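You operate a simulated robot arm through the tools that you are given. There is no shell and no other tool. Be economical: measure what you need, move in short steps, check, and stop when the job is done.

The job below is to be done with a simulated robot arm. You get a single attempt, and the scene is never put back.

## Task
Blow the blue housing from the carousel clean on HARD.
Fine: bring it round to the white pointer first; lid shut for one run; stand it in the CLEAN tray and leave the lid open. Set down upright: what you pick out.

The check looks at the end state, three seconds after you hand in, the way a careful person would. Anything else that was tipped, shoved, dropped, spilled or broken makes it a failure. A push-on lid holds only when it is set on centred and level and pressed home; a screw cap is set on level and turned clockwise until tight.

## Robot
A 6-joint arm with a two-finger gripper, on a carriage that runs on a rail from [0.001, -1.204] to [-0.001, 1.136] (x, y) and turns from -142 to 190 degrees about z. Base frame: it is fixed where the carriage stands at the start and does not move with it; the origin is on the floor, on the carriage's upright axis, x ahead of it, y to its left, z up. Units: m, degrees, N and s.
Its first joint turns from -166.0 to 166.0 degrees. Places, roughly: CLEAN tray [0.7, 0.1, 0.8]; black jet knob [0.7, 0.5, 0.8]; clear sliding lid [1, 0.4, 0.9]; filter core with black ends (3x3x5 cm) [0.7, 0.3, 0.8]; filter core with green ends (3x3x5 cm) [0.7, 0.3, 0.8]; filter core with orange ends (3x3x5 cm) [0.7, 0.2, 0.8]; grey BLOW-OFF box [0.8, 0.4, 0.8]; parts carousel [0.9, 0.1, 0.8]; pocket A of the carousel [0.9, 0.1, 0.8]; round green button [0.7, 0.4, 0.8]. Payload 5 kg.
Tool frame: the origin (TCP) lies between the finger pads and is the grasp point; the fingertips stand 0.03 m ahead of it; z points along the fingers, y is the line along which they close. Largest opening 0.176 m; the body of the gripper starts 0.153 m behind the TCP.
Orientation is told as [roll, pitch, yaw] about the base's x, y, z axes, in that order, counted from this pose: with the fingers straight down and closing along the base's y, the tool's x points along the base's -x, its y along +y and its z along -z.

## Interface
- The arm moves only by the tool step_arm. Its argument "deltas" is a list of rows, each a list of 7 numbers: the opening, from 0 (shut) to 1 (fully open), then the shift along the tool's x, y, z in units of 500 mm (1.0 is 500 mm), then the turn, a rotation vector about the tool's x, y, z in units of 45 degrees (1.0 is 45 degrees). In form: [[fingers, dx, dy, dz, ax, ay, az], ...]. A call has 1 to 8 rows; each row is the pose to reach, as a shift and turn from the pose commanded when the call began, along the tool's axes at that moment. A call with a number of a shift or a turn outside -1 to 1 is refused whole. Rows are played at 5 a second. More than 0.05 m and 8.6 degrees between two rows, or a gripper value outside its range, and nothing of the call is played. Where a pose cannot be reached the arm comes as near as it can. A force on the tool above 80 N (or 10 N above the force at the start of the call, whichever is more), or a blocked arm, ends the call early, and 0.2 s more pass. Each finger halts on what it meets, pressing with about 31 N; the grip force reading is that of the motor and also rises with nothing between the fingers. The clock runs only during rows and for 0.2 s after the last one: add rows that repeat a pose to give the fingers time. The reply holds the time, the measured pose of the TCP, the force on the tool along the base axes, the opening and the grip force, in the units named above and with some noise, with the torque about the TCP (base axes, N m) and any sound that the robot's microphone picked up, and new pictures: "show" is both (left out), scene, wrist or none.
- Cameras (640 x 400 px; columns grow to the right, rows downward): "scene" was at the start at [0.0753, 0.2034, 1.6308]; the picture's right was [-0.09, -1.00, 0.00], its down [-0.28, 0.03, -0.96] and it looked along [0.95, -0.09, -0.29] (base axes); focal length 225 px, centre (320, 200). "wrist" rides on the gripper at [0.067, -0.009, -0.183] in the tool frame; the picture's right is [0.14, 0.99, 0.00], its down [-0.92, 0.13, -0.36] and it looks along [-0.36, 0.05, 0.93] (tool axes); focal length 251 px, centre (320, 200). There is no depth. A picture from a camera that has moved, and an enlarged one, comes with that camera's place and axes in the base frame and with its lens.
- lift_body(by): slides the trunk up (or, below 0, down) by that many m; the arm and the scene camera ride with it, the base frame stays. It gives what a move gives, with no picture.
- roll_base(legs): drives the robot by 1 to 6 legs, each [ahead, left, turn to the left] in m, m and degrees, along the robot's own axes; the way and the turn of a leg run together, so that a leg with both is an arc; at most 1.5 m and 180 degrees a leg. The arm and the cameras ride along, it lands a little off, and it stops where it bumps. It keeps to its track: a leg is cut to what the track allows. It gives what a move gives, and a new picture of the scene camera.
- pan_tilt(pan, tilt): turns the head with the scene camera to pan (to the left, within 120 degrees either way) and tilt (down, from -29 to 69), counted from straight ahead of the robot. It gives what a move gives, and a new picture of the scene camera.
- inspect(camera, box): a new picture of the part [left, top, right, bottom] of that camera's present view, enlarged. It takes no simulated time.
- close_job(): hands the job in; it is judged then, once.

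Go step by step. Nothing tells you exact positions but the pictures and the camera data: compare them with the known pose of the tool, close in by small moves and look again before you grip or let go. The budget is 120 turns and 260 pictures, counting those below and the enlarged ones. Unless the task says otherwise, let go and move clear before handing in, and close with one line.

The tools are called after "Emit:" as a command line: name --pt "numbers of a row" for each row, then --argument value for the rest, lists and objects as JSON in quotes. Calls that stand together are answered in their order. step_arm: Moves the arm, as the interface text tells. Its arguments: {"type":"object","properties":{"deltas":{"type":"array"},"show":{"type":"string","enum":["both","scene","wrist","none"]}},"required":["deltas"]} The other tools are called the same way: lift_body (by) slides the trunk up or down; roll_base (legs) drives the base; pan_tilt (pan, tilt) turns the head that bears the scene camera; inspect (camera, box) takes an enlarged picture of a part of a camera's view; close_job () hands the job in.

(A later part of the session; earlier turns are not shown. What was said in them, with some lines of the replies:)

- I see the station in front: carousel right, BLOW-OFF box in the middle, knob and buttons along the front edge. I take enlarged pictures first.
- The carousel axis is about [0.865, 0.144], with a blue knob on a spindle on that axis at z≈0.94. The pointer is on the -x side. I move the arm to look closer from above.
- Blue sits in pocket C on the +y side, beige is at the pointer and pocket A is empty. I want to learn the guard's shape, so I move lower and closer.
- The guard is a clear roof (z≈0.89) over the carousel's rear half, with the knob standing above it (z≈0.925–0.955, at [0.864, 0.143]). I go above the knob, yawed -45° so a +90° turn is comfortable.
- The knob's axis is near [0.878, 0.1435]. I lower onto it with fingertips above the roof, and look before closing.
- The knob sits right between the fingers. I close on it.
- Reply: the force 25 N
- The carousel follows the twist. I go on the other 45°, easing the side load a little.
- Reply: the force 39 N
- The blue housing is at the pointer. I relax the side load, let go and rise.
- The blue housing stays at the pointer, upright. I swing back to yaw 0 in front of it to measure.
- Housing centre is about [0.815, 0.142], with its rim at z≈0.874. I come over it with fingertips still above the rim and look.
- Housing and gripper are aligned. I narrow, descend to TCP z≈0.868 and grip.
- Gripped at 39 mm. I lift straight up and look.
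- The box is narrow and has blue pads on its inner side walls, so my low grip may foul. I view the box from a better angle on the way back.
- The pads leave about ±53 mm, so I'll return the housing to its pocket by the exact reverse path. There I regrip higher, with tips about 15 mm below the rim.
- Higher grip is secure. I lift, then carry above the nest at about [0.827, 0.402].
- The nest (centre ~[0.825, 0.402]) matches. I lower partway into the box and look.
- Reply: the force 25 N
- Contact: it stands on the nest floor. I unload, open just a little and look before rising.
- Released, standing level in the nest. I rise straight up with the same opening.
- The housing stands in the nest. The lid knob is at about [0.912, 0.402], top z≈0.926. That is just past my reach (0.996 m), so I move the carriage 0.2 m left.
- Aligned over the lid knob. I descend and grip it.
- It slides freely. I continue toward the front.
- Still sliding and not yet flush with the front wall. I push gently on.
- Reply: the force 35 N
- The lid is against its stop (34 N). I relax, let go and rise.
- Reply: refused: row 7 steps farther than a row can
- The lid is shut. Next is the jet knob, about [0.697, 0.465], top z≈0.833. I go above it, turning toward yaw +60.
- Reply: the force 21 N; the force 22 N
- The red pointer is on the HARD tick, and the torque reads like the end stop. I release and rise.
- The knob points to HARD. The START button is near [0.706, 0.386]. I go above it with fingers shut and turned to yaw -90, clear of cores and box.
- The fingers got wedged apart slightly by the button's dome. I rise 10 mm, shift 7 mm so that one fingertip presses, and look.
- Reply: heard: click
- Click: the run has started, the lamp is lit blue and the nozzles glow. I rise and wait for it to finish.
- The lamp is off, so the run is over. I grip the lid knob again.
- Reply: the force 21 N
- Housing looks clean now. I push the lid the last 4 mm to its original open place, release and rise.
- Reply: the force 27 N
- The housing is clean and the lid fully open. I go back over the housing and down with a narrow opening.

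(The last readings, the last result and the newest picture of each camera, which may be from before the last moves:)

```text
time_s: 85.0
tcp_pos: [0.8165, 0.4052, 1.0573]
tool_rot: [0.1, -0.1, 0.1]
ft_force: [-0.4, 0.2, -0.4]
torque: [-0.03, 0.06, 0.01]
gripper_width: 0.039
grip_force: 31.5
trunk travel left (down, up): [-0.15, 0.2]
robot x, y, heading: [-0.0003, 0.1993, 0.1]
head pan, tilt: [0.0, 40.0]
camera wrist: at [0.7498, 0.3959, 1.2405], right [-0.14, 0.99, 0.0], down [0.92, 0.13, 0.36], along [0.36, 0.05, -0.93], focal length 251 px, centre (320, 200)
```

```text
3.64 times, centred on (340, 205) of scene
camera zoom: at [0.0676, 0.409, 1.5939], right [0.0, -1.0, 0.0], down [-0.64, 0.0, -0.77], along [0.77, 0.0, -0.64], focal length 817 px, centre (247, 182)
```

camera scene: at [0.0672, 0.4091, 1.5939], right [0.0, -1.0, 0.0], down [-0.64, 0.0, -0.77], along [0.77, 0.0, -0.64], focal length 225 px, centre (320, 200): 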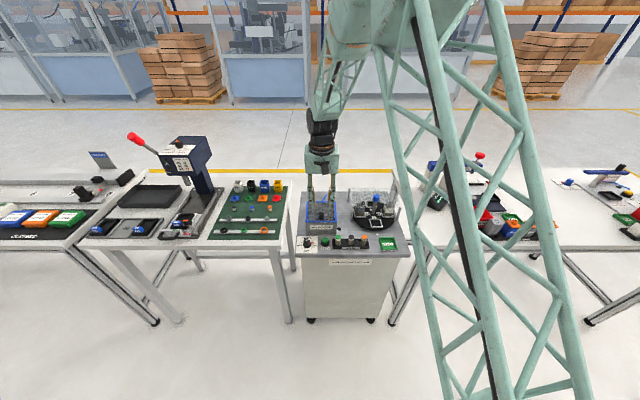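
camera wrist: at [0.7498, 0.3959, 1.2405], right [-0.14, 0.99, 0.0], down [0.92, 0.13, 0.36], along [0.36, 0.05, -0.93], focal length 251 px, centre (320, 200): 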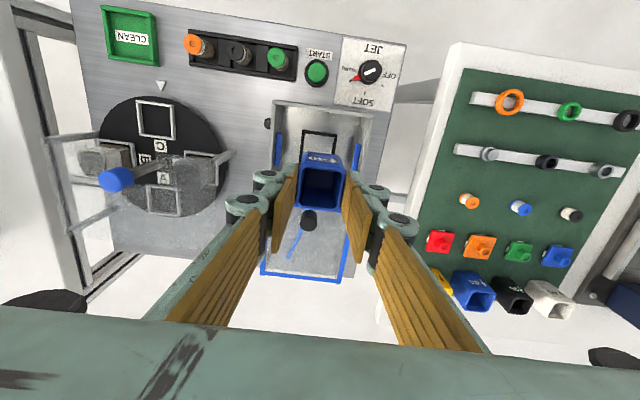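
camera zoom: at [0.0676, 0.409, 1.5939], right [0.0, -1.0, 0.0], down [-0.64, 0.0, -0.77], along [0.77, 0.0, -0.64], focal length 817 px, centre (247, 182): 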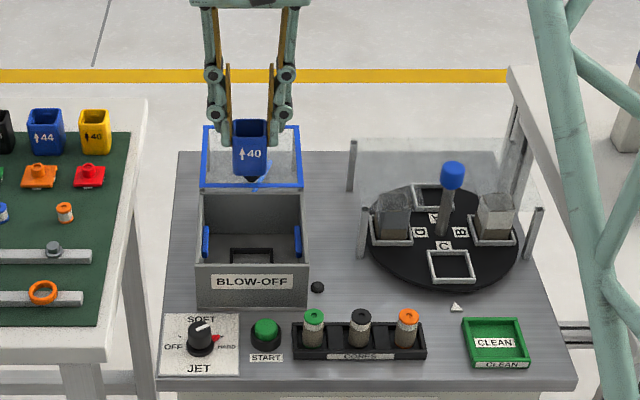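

Housing held. I carry it to above the CLEAN tray, centre about [0.702, 0.109].

Emit:
step_arm --pt "0.15 0.03 -0.074 0 0 0 0" --pt "0.15 0.06 -0.148 0 0 0 0" --pt "0.15 0.09 -0.222 0 0 0 0" --pt "0.15 0.12 -0.296 0 0 0 0" --pt "0.15 0.15 -0.37 0 0 0 0" --pt "0.15 0.18 -0.444 0 0 0 0" --pt "0.15 0.21 -0.52 0 0 0 0" --pt "0.15 0.229 -0.592 0 0 0 0" --show "wrist"

Emit:
step_arm --pt "0.15 0 0 0.04 0 0 0" --pt "0.15 0 0 0.1 0 0 0" --pt "0.15 0 0 0.16 0 0 0" --pt "0.15 0 0 0.2 0 0 0" --pt "0.15 0 0 0.2 0 0 0" --show "wrist"

Emit:
inspect --camera "wrist" --box '[240, 90, 400, 230]'

Emit:
inspect --camera "scene" --box '[350, 190, 420, 260]'

```text
time_s: 86.8
tcp_pos: [0.7009, 0.1082, 1.0579]
tool_rot: [0.0, 0.0, 0.1]
ft_force: [-0.4, 0.8, -1.6]
torque: [-0.03, 0.03, 0.0]
gripper_width: 0.0389
grip_force: 30.4
trunk travel left (down, up): [-0.15, 0.2]
robot x, y, heading: [0.0004, 0.1977, -0.0]
head pan, tilt: [0.0, 40.0]
camera wrist: at [0.6348, 0.0994, 1.2398], right [-0.14, 0.99, 0.0], down [0.92, 0.13, 0.36], along [0.36, 0.05, -0.93], focal length 251 px, centre (320, 200)
```

wrist: 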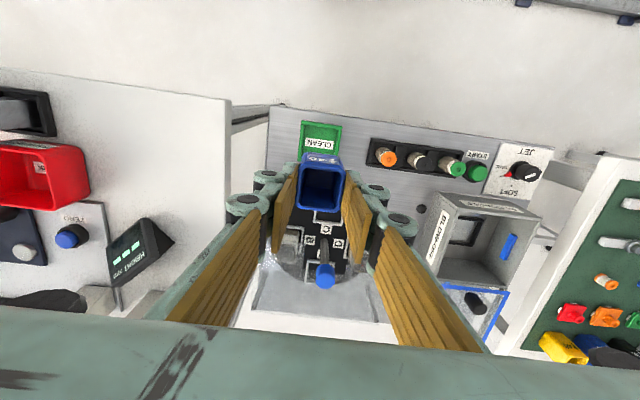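

```text
time_s: 88.0
tcp_pos: [0.7017, 0.1073, 0.9585]
tool_rot: [0.0, 0.0, 0.0]
ft_force: [0.8, 0.6, 0.4]
torque: [0.01, 0.09, -0.01]
gripper_width: 0.0387
grip_force: 30.9
trunk travel left (down, up): [-0.15, 0.2]
robot x, y, heading: [-0.001, 0.1982, -0.4]
head pan, tilt: [0.0, 40.0]
camera wrist: at [0.6351, 0.0993, 1.1405], right [-0.14, 0.99, 0.0], down [0.92, 0.13, 0.36], along [0.36, 0.05, -0.93], focal length 251 px, centre (320, 200)
```

wrist: 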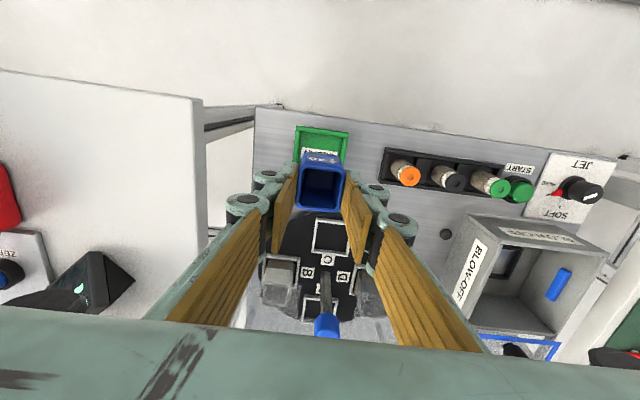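

```text
2.86 times, centred on (320, 160) of wrist
camera zoom: at [0.6351, 0.0993, 1.1405], right [-0.14, 0.99, 0.0], down [0.92, 0.13, 0.36], along [0.36, 0.05, -0.93], focal length 718 px, centre (320, 314)
```

zoom: 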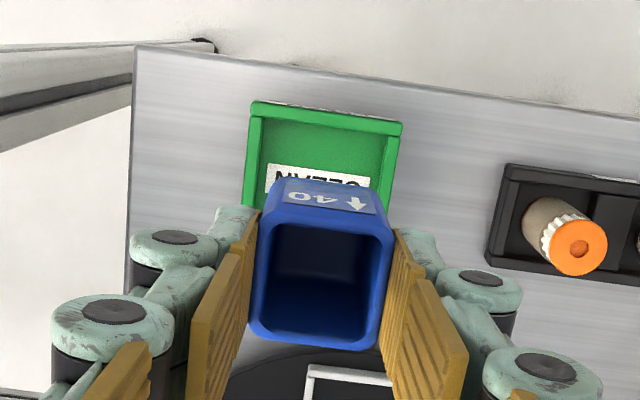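

```text
5.71 times, centred on (385, 225) of scene
camera zoom: at [0.0676, 0.409, 1.5939], right [0.0, -1.0, 0.0], down [-0.64, 0.0, -0.77], along [0.77, 0.0, -0.64], focal length 1284 px, centre (-51, 57)
```

zoom: 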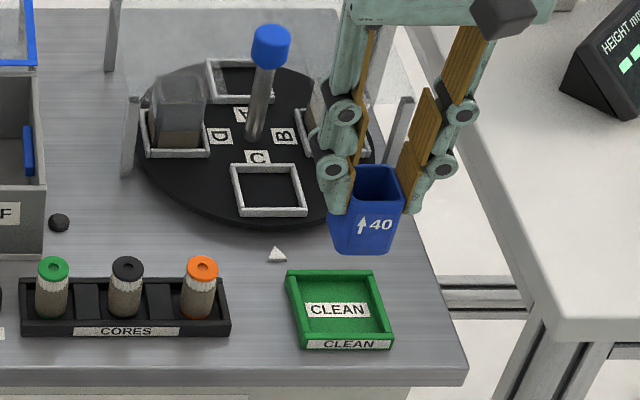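

Well aligned over the tray. I lower to just above the floor.

Emit:
step_arm --pt "0.15 0 0.001 0.05 0 0 0" --pt "0.15 0 0.001 0.1 0 0 0" --pt "0.15 0 0.001 0.14 0 0 0" --pt "0.15 0 0.001 0.152 0 0 0" --pt "0.15 0 0.001 0.152 0 0 0" --show "wrist"

Emit:
inspect --camera "scene" --box '[360, 200, 410, 250]'

Emit:
inspect --camera "wrist" --box '[240, 90, 400, 230]'

```text
time_s: 89.2
tcp_pos: [0.7022, 0.1085, 0.8819]
tool_rot: [-0.1, -0.1, 0.1]
ft_force: [-0.1, -0.2, -0.2]
torque: [0.02, -0.03, 0.01]
gripper_width: 0.0389
grip_force: 31.0
trunk travel left (down, up): [-0.15, 0.2]
robot x, y, heading: [0.0011, 0.1956, -0.0]
head pan, tilt: [0.0, 40.0]
camera wrist: at [0.6354, 0.1003, 1.0646], right [-0.14, 0.99, 0.0], down [0.92, 0.13, 0.36], along [0.36, 0.05, -0.93], focal length 251 px, centre (320, 200)
```

wrist: 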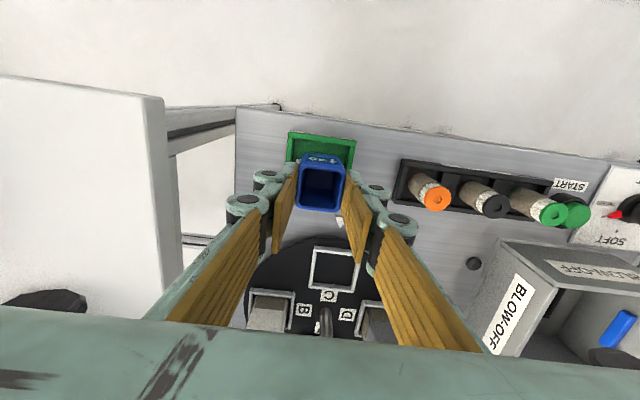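

```text
8.00 times, centred on (385, 225) of scene
camera zoom: at [0.0672, 0.4091, 1.5939], right [0.0, -1.0, 0.0], down [-0.64, 0.0, -0.77], along [0.77, 0.0, -0.64], focal length 1797 px, centre (-200, 0)
```

zoom: 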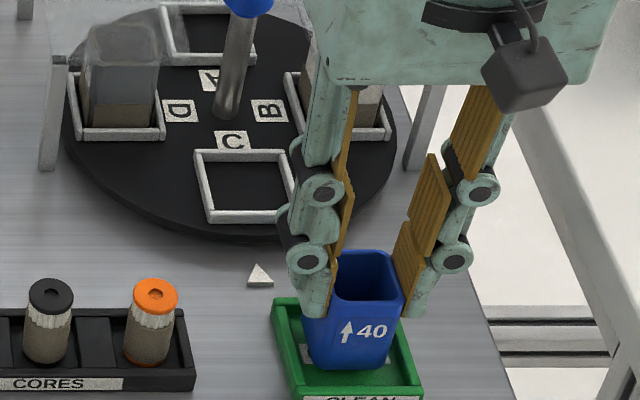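

```text
2.86 times, centred on (320, 160) of wrist
camera zoom: at [0.6354, 0.1003, 1.0646], right [-0.14, 0.99, 0.0], down [0.92, 0.13, 0.36], along [0.36, 0.05, -0.93], focal length 718 px, centre (320, 314)
```

zoom: 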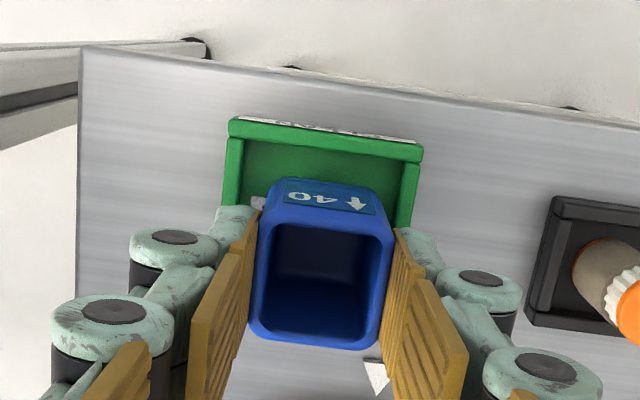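

Emit:
step_arm --pt "0.15 0 0 0.004 0 0 0" --pt "0.15 0 0 0.007 0 0 0" --pt "0.15 0 0 0.007 0 0 0" --show "none"

```text
time_s: 90.0
tcp_pos: [0.7021, 0.1094, 0.8794]
tool_rot: [0.0, 0.0, 0.1]
ft_force: [-0.1, 0.4, -0.4]
torque: [-0.07, -0.01, 0.0]
gripper_width: 0.0387
grip_force: 30.9
trunk travel left (down, up): [-0.15, 0.2]
robot x, y, heading: [0.0004, 0.1959, -0.1]
head pan, tilt: [0.0, 40.0]
```

Emit:
step_arm --pt "0.15 0 0 0.003 0 0 0" --pt "0.15 0 0 0.005 0 0 0" --pt "0.15 0 0 0.005 0 0 0" --show "none"

```text
time_s: 90.8
tcp_pos: [0.7028, 0.1081, 0.8756]
tool_rot: [0.0, -0.1, 0.1]
ft_force: [-1.9, -1.8, 9.5]
torque: [-0.15, 0.12, -0.03]
gripper_width: 0.0388
grip_force: 31.0
trunk travel left (down, up): [-0.15, 0.2]
robot x, y, heading: [0.0002, 0.1981, 0.3]
head pan, tilt: [0.0, 40.0]
```

Contact with the tray floor. I release gently and rise.

Emit:
step_arm --pt "0.15 0 0 -0.001 0 0 0" --pt "0.2 0 0 -0.001 0 0 0" --pt "0.28 0 0 -0.001 0 0 0" --pt "0.32 0 0 -0.001 0 0 0" --pt "0.32 0 0 -0.04 0 0 0" --pt "0.32 0 0 -0.12 0 0 0" --pt "0.32 0 0 -0.2 0 0 0" --pt "0.32 0 0 -0.28 0 0 0" --show "wrist"

Emit:
step_arm --pt "0.32 0.08 0 -0.04 0 0 0" --pt "0.32 0.16 0 -0.08 0 0 0" --pt "0.32 0.2 0 -0.12 0 0 0" --show "both"

Emit:
inspect --camera "scene" --box '[290, 170, 420, 265]'

Emit:
inspect --camera "wrist" --box '[220, 130, 420, 280]'

```text
time_s: 92.6
tcp_pos: [0.7013, 0.1073, 1.0173]
tool_rot: [0.0, 0.1, 0.2]
ft_force: [-0.2, -0.1, -0.9]
torque: [-0.02, 0.02, 0.03]
gripper_width: 0.0565
grip_force: 0.1
trunk travel left (down, up): [-0.15, 0.2]
robot x, y, heading: [0.0004, 0.1977, -0.4]
head pan, tilt: [0.0, 40.0]
camera wrist: at [0.6355, 0.0989, 1.1999], right [-0.14, 0.99, 0.0], down [0.92, 0.13, 0.36], along [0.36, 0.05, -0.93], focal length 251 px, centre (320, 200)
```

wrist: 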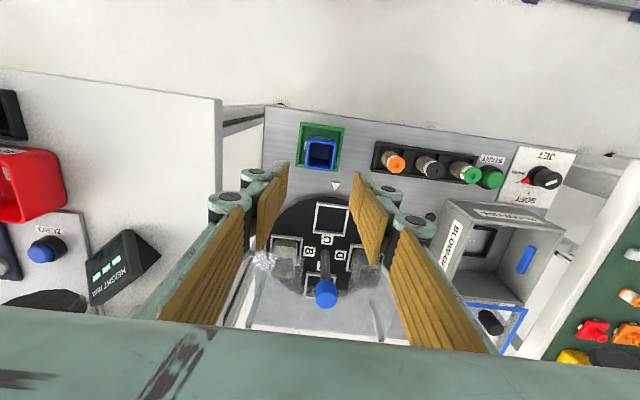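

```text
time_s: 93.4
tcp_pos: [0.6033, 0.1074, 1.0758]
tool_rot: [0.1, 0.0, -0.1]
ft_force: [-0.9, 1.3, 0.5]
torque: [-0.01, -0.06, -0.03]
gripper_width: 0.0561
grip_force: 0.1
trunk travel left (down, up): [-0.15, 0.2]
robot x, y, heading: [0.0015, 0.1956, 0.1]
head pan, tilt: [0.0, 40.0]
camera scene: at [0.0667, 0.4091, 1.594], right [0.0, -1.0, 0.0], down [-0.64, 0.0, -0.77], along [0.77, 0.0, -0.64], focal length 225 px, centre (320, 200)
camera wrist: at [0.5352, 0.099, 1.2585], right [-0.14, 0.99, 0.0], down [0.92, 0.13, 0.36], along [0.36, 0.05, -0.93], focal length 251 px, centre (320, 200)
```

scene: 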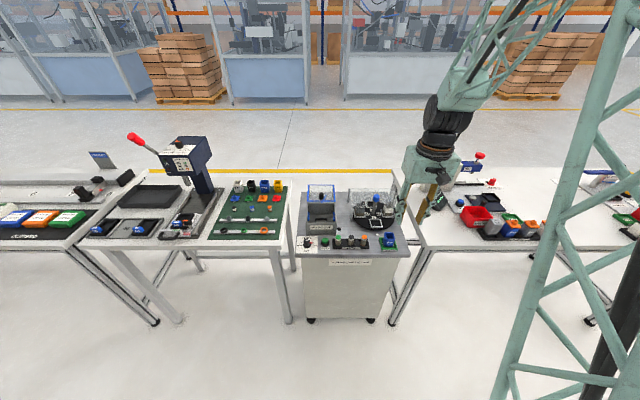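
wrist: 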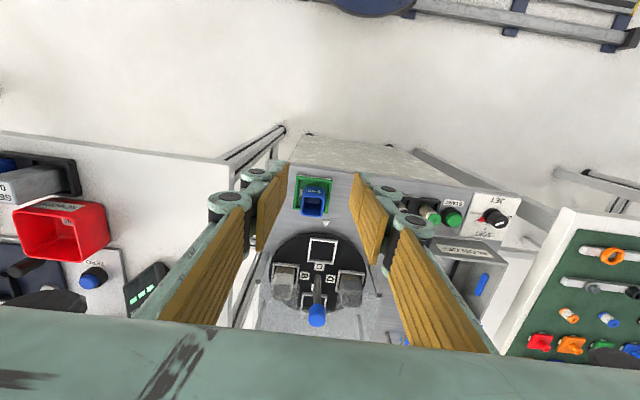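

```text
4.21 times, centred on (355, 218) of scene
camera zoom: at [0.0667, 0.4091, 1.594], right [0.0, -1.0, 0.0], down [-0.64, 0.0, -0.77], along [0.77, 0.0, -0.64], focal length 946 px, centre (173, 126)
```

zoom: 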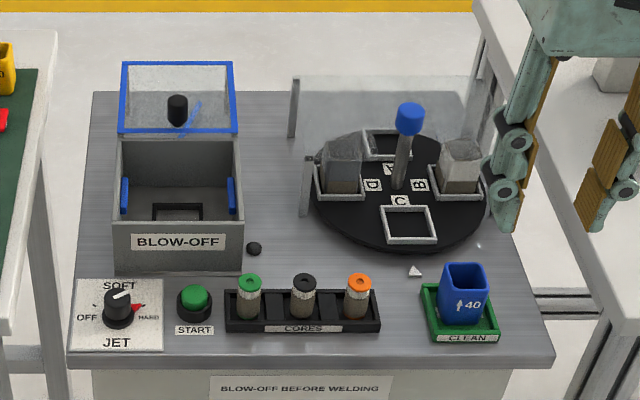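

```text
2.67 times, centred on (320, 205) of wrist
camera zoom: at [0.5352, 0.099, 1.2585], right [-0.14, 0.99, 0.0], down [0.92, 0.13, 0.36], along [0.36, 0.05, -0.93], focal length 670 px, centre (320, 187)
```

zoom: 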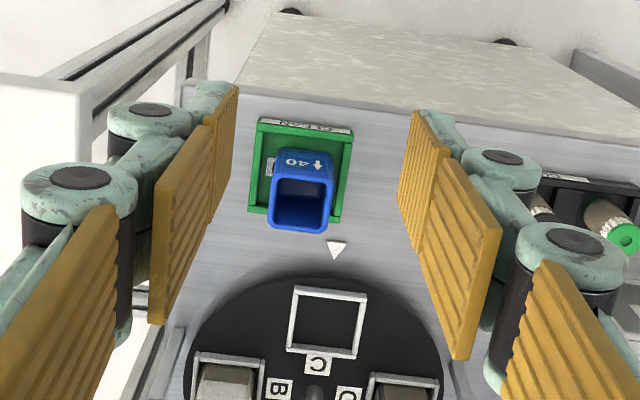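

The blue housing stands upright in the tray. I check the two other carousel parts once.

Emit:
inspect --camera "scene" --box '[348, 185, 412, 230]'

Emit:
inspect --camera "wrist" --box '[260, 225, 380, 335]'

```text
8.89 times, centred on (380, 208) of scene
camera zoom: at [0.0667, 0.4091, 1.594], right [0.0, -1.0, 0.0], down [-0.64, 0.0, -0.77], along [0.77, 0.0, -0.64], focal length 1997 px, centre (-213, 133)
```

zoom: 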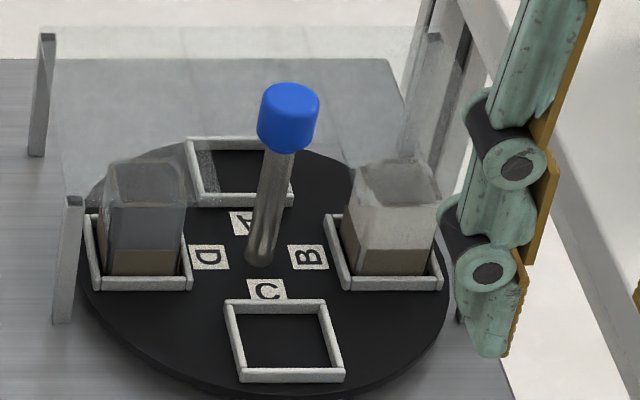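

```text
3.64 times, centred on (320, 280) of wrist
camera zoom: at [0.5352, 0.099, 1.2585], right [-0.14, 0.99, 0.0], down [0.92, 0.13, 0.36], along [0.36, 0.05, -0.93], focal length 914 px, centre (320, -91)
```

zoom: 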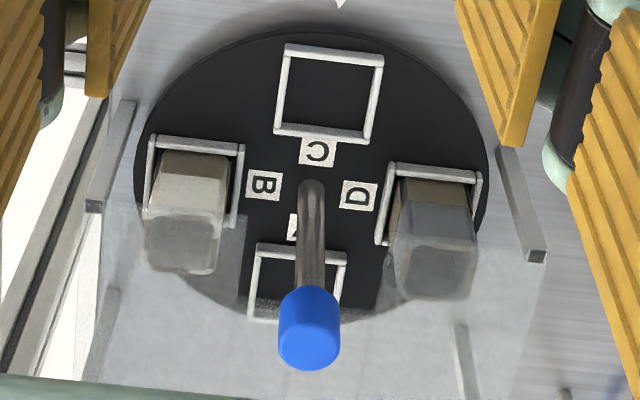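

The other carousel parts stand upright in their pockets, the lid is open and the gripper is clear, so I hand in.

Emit:
close_job

```text
The job is handed in.
```

The blue housing was brought round to the pointer, blown clean for one run on HARD with the lid shut, and now stands upright in the CLEAN tray. The lid is left open.
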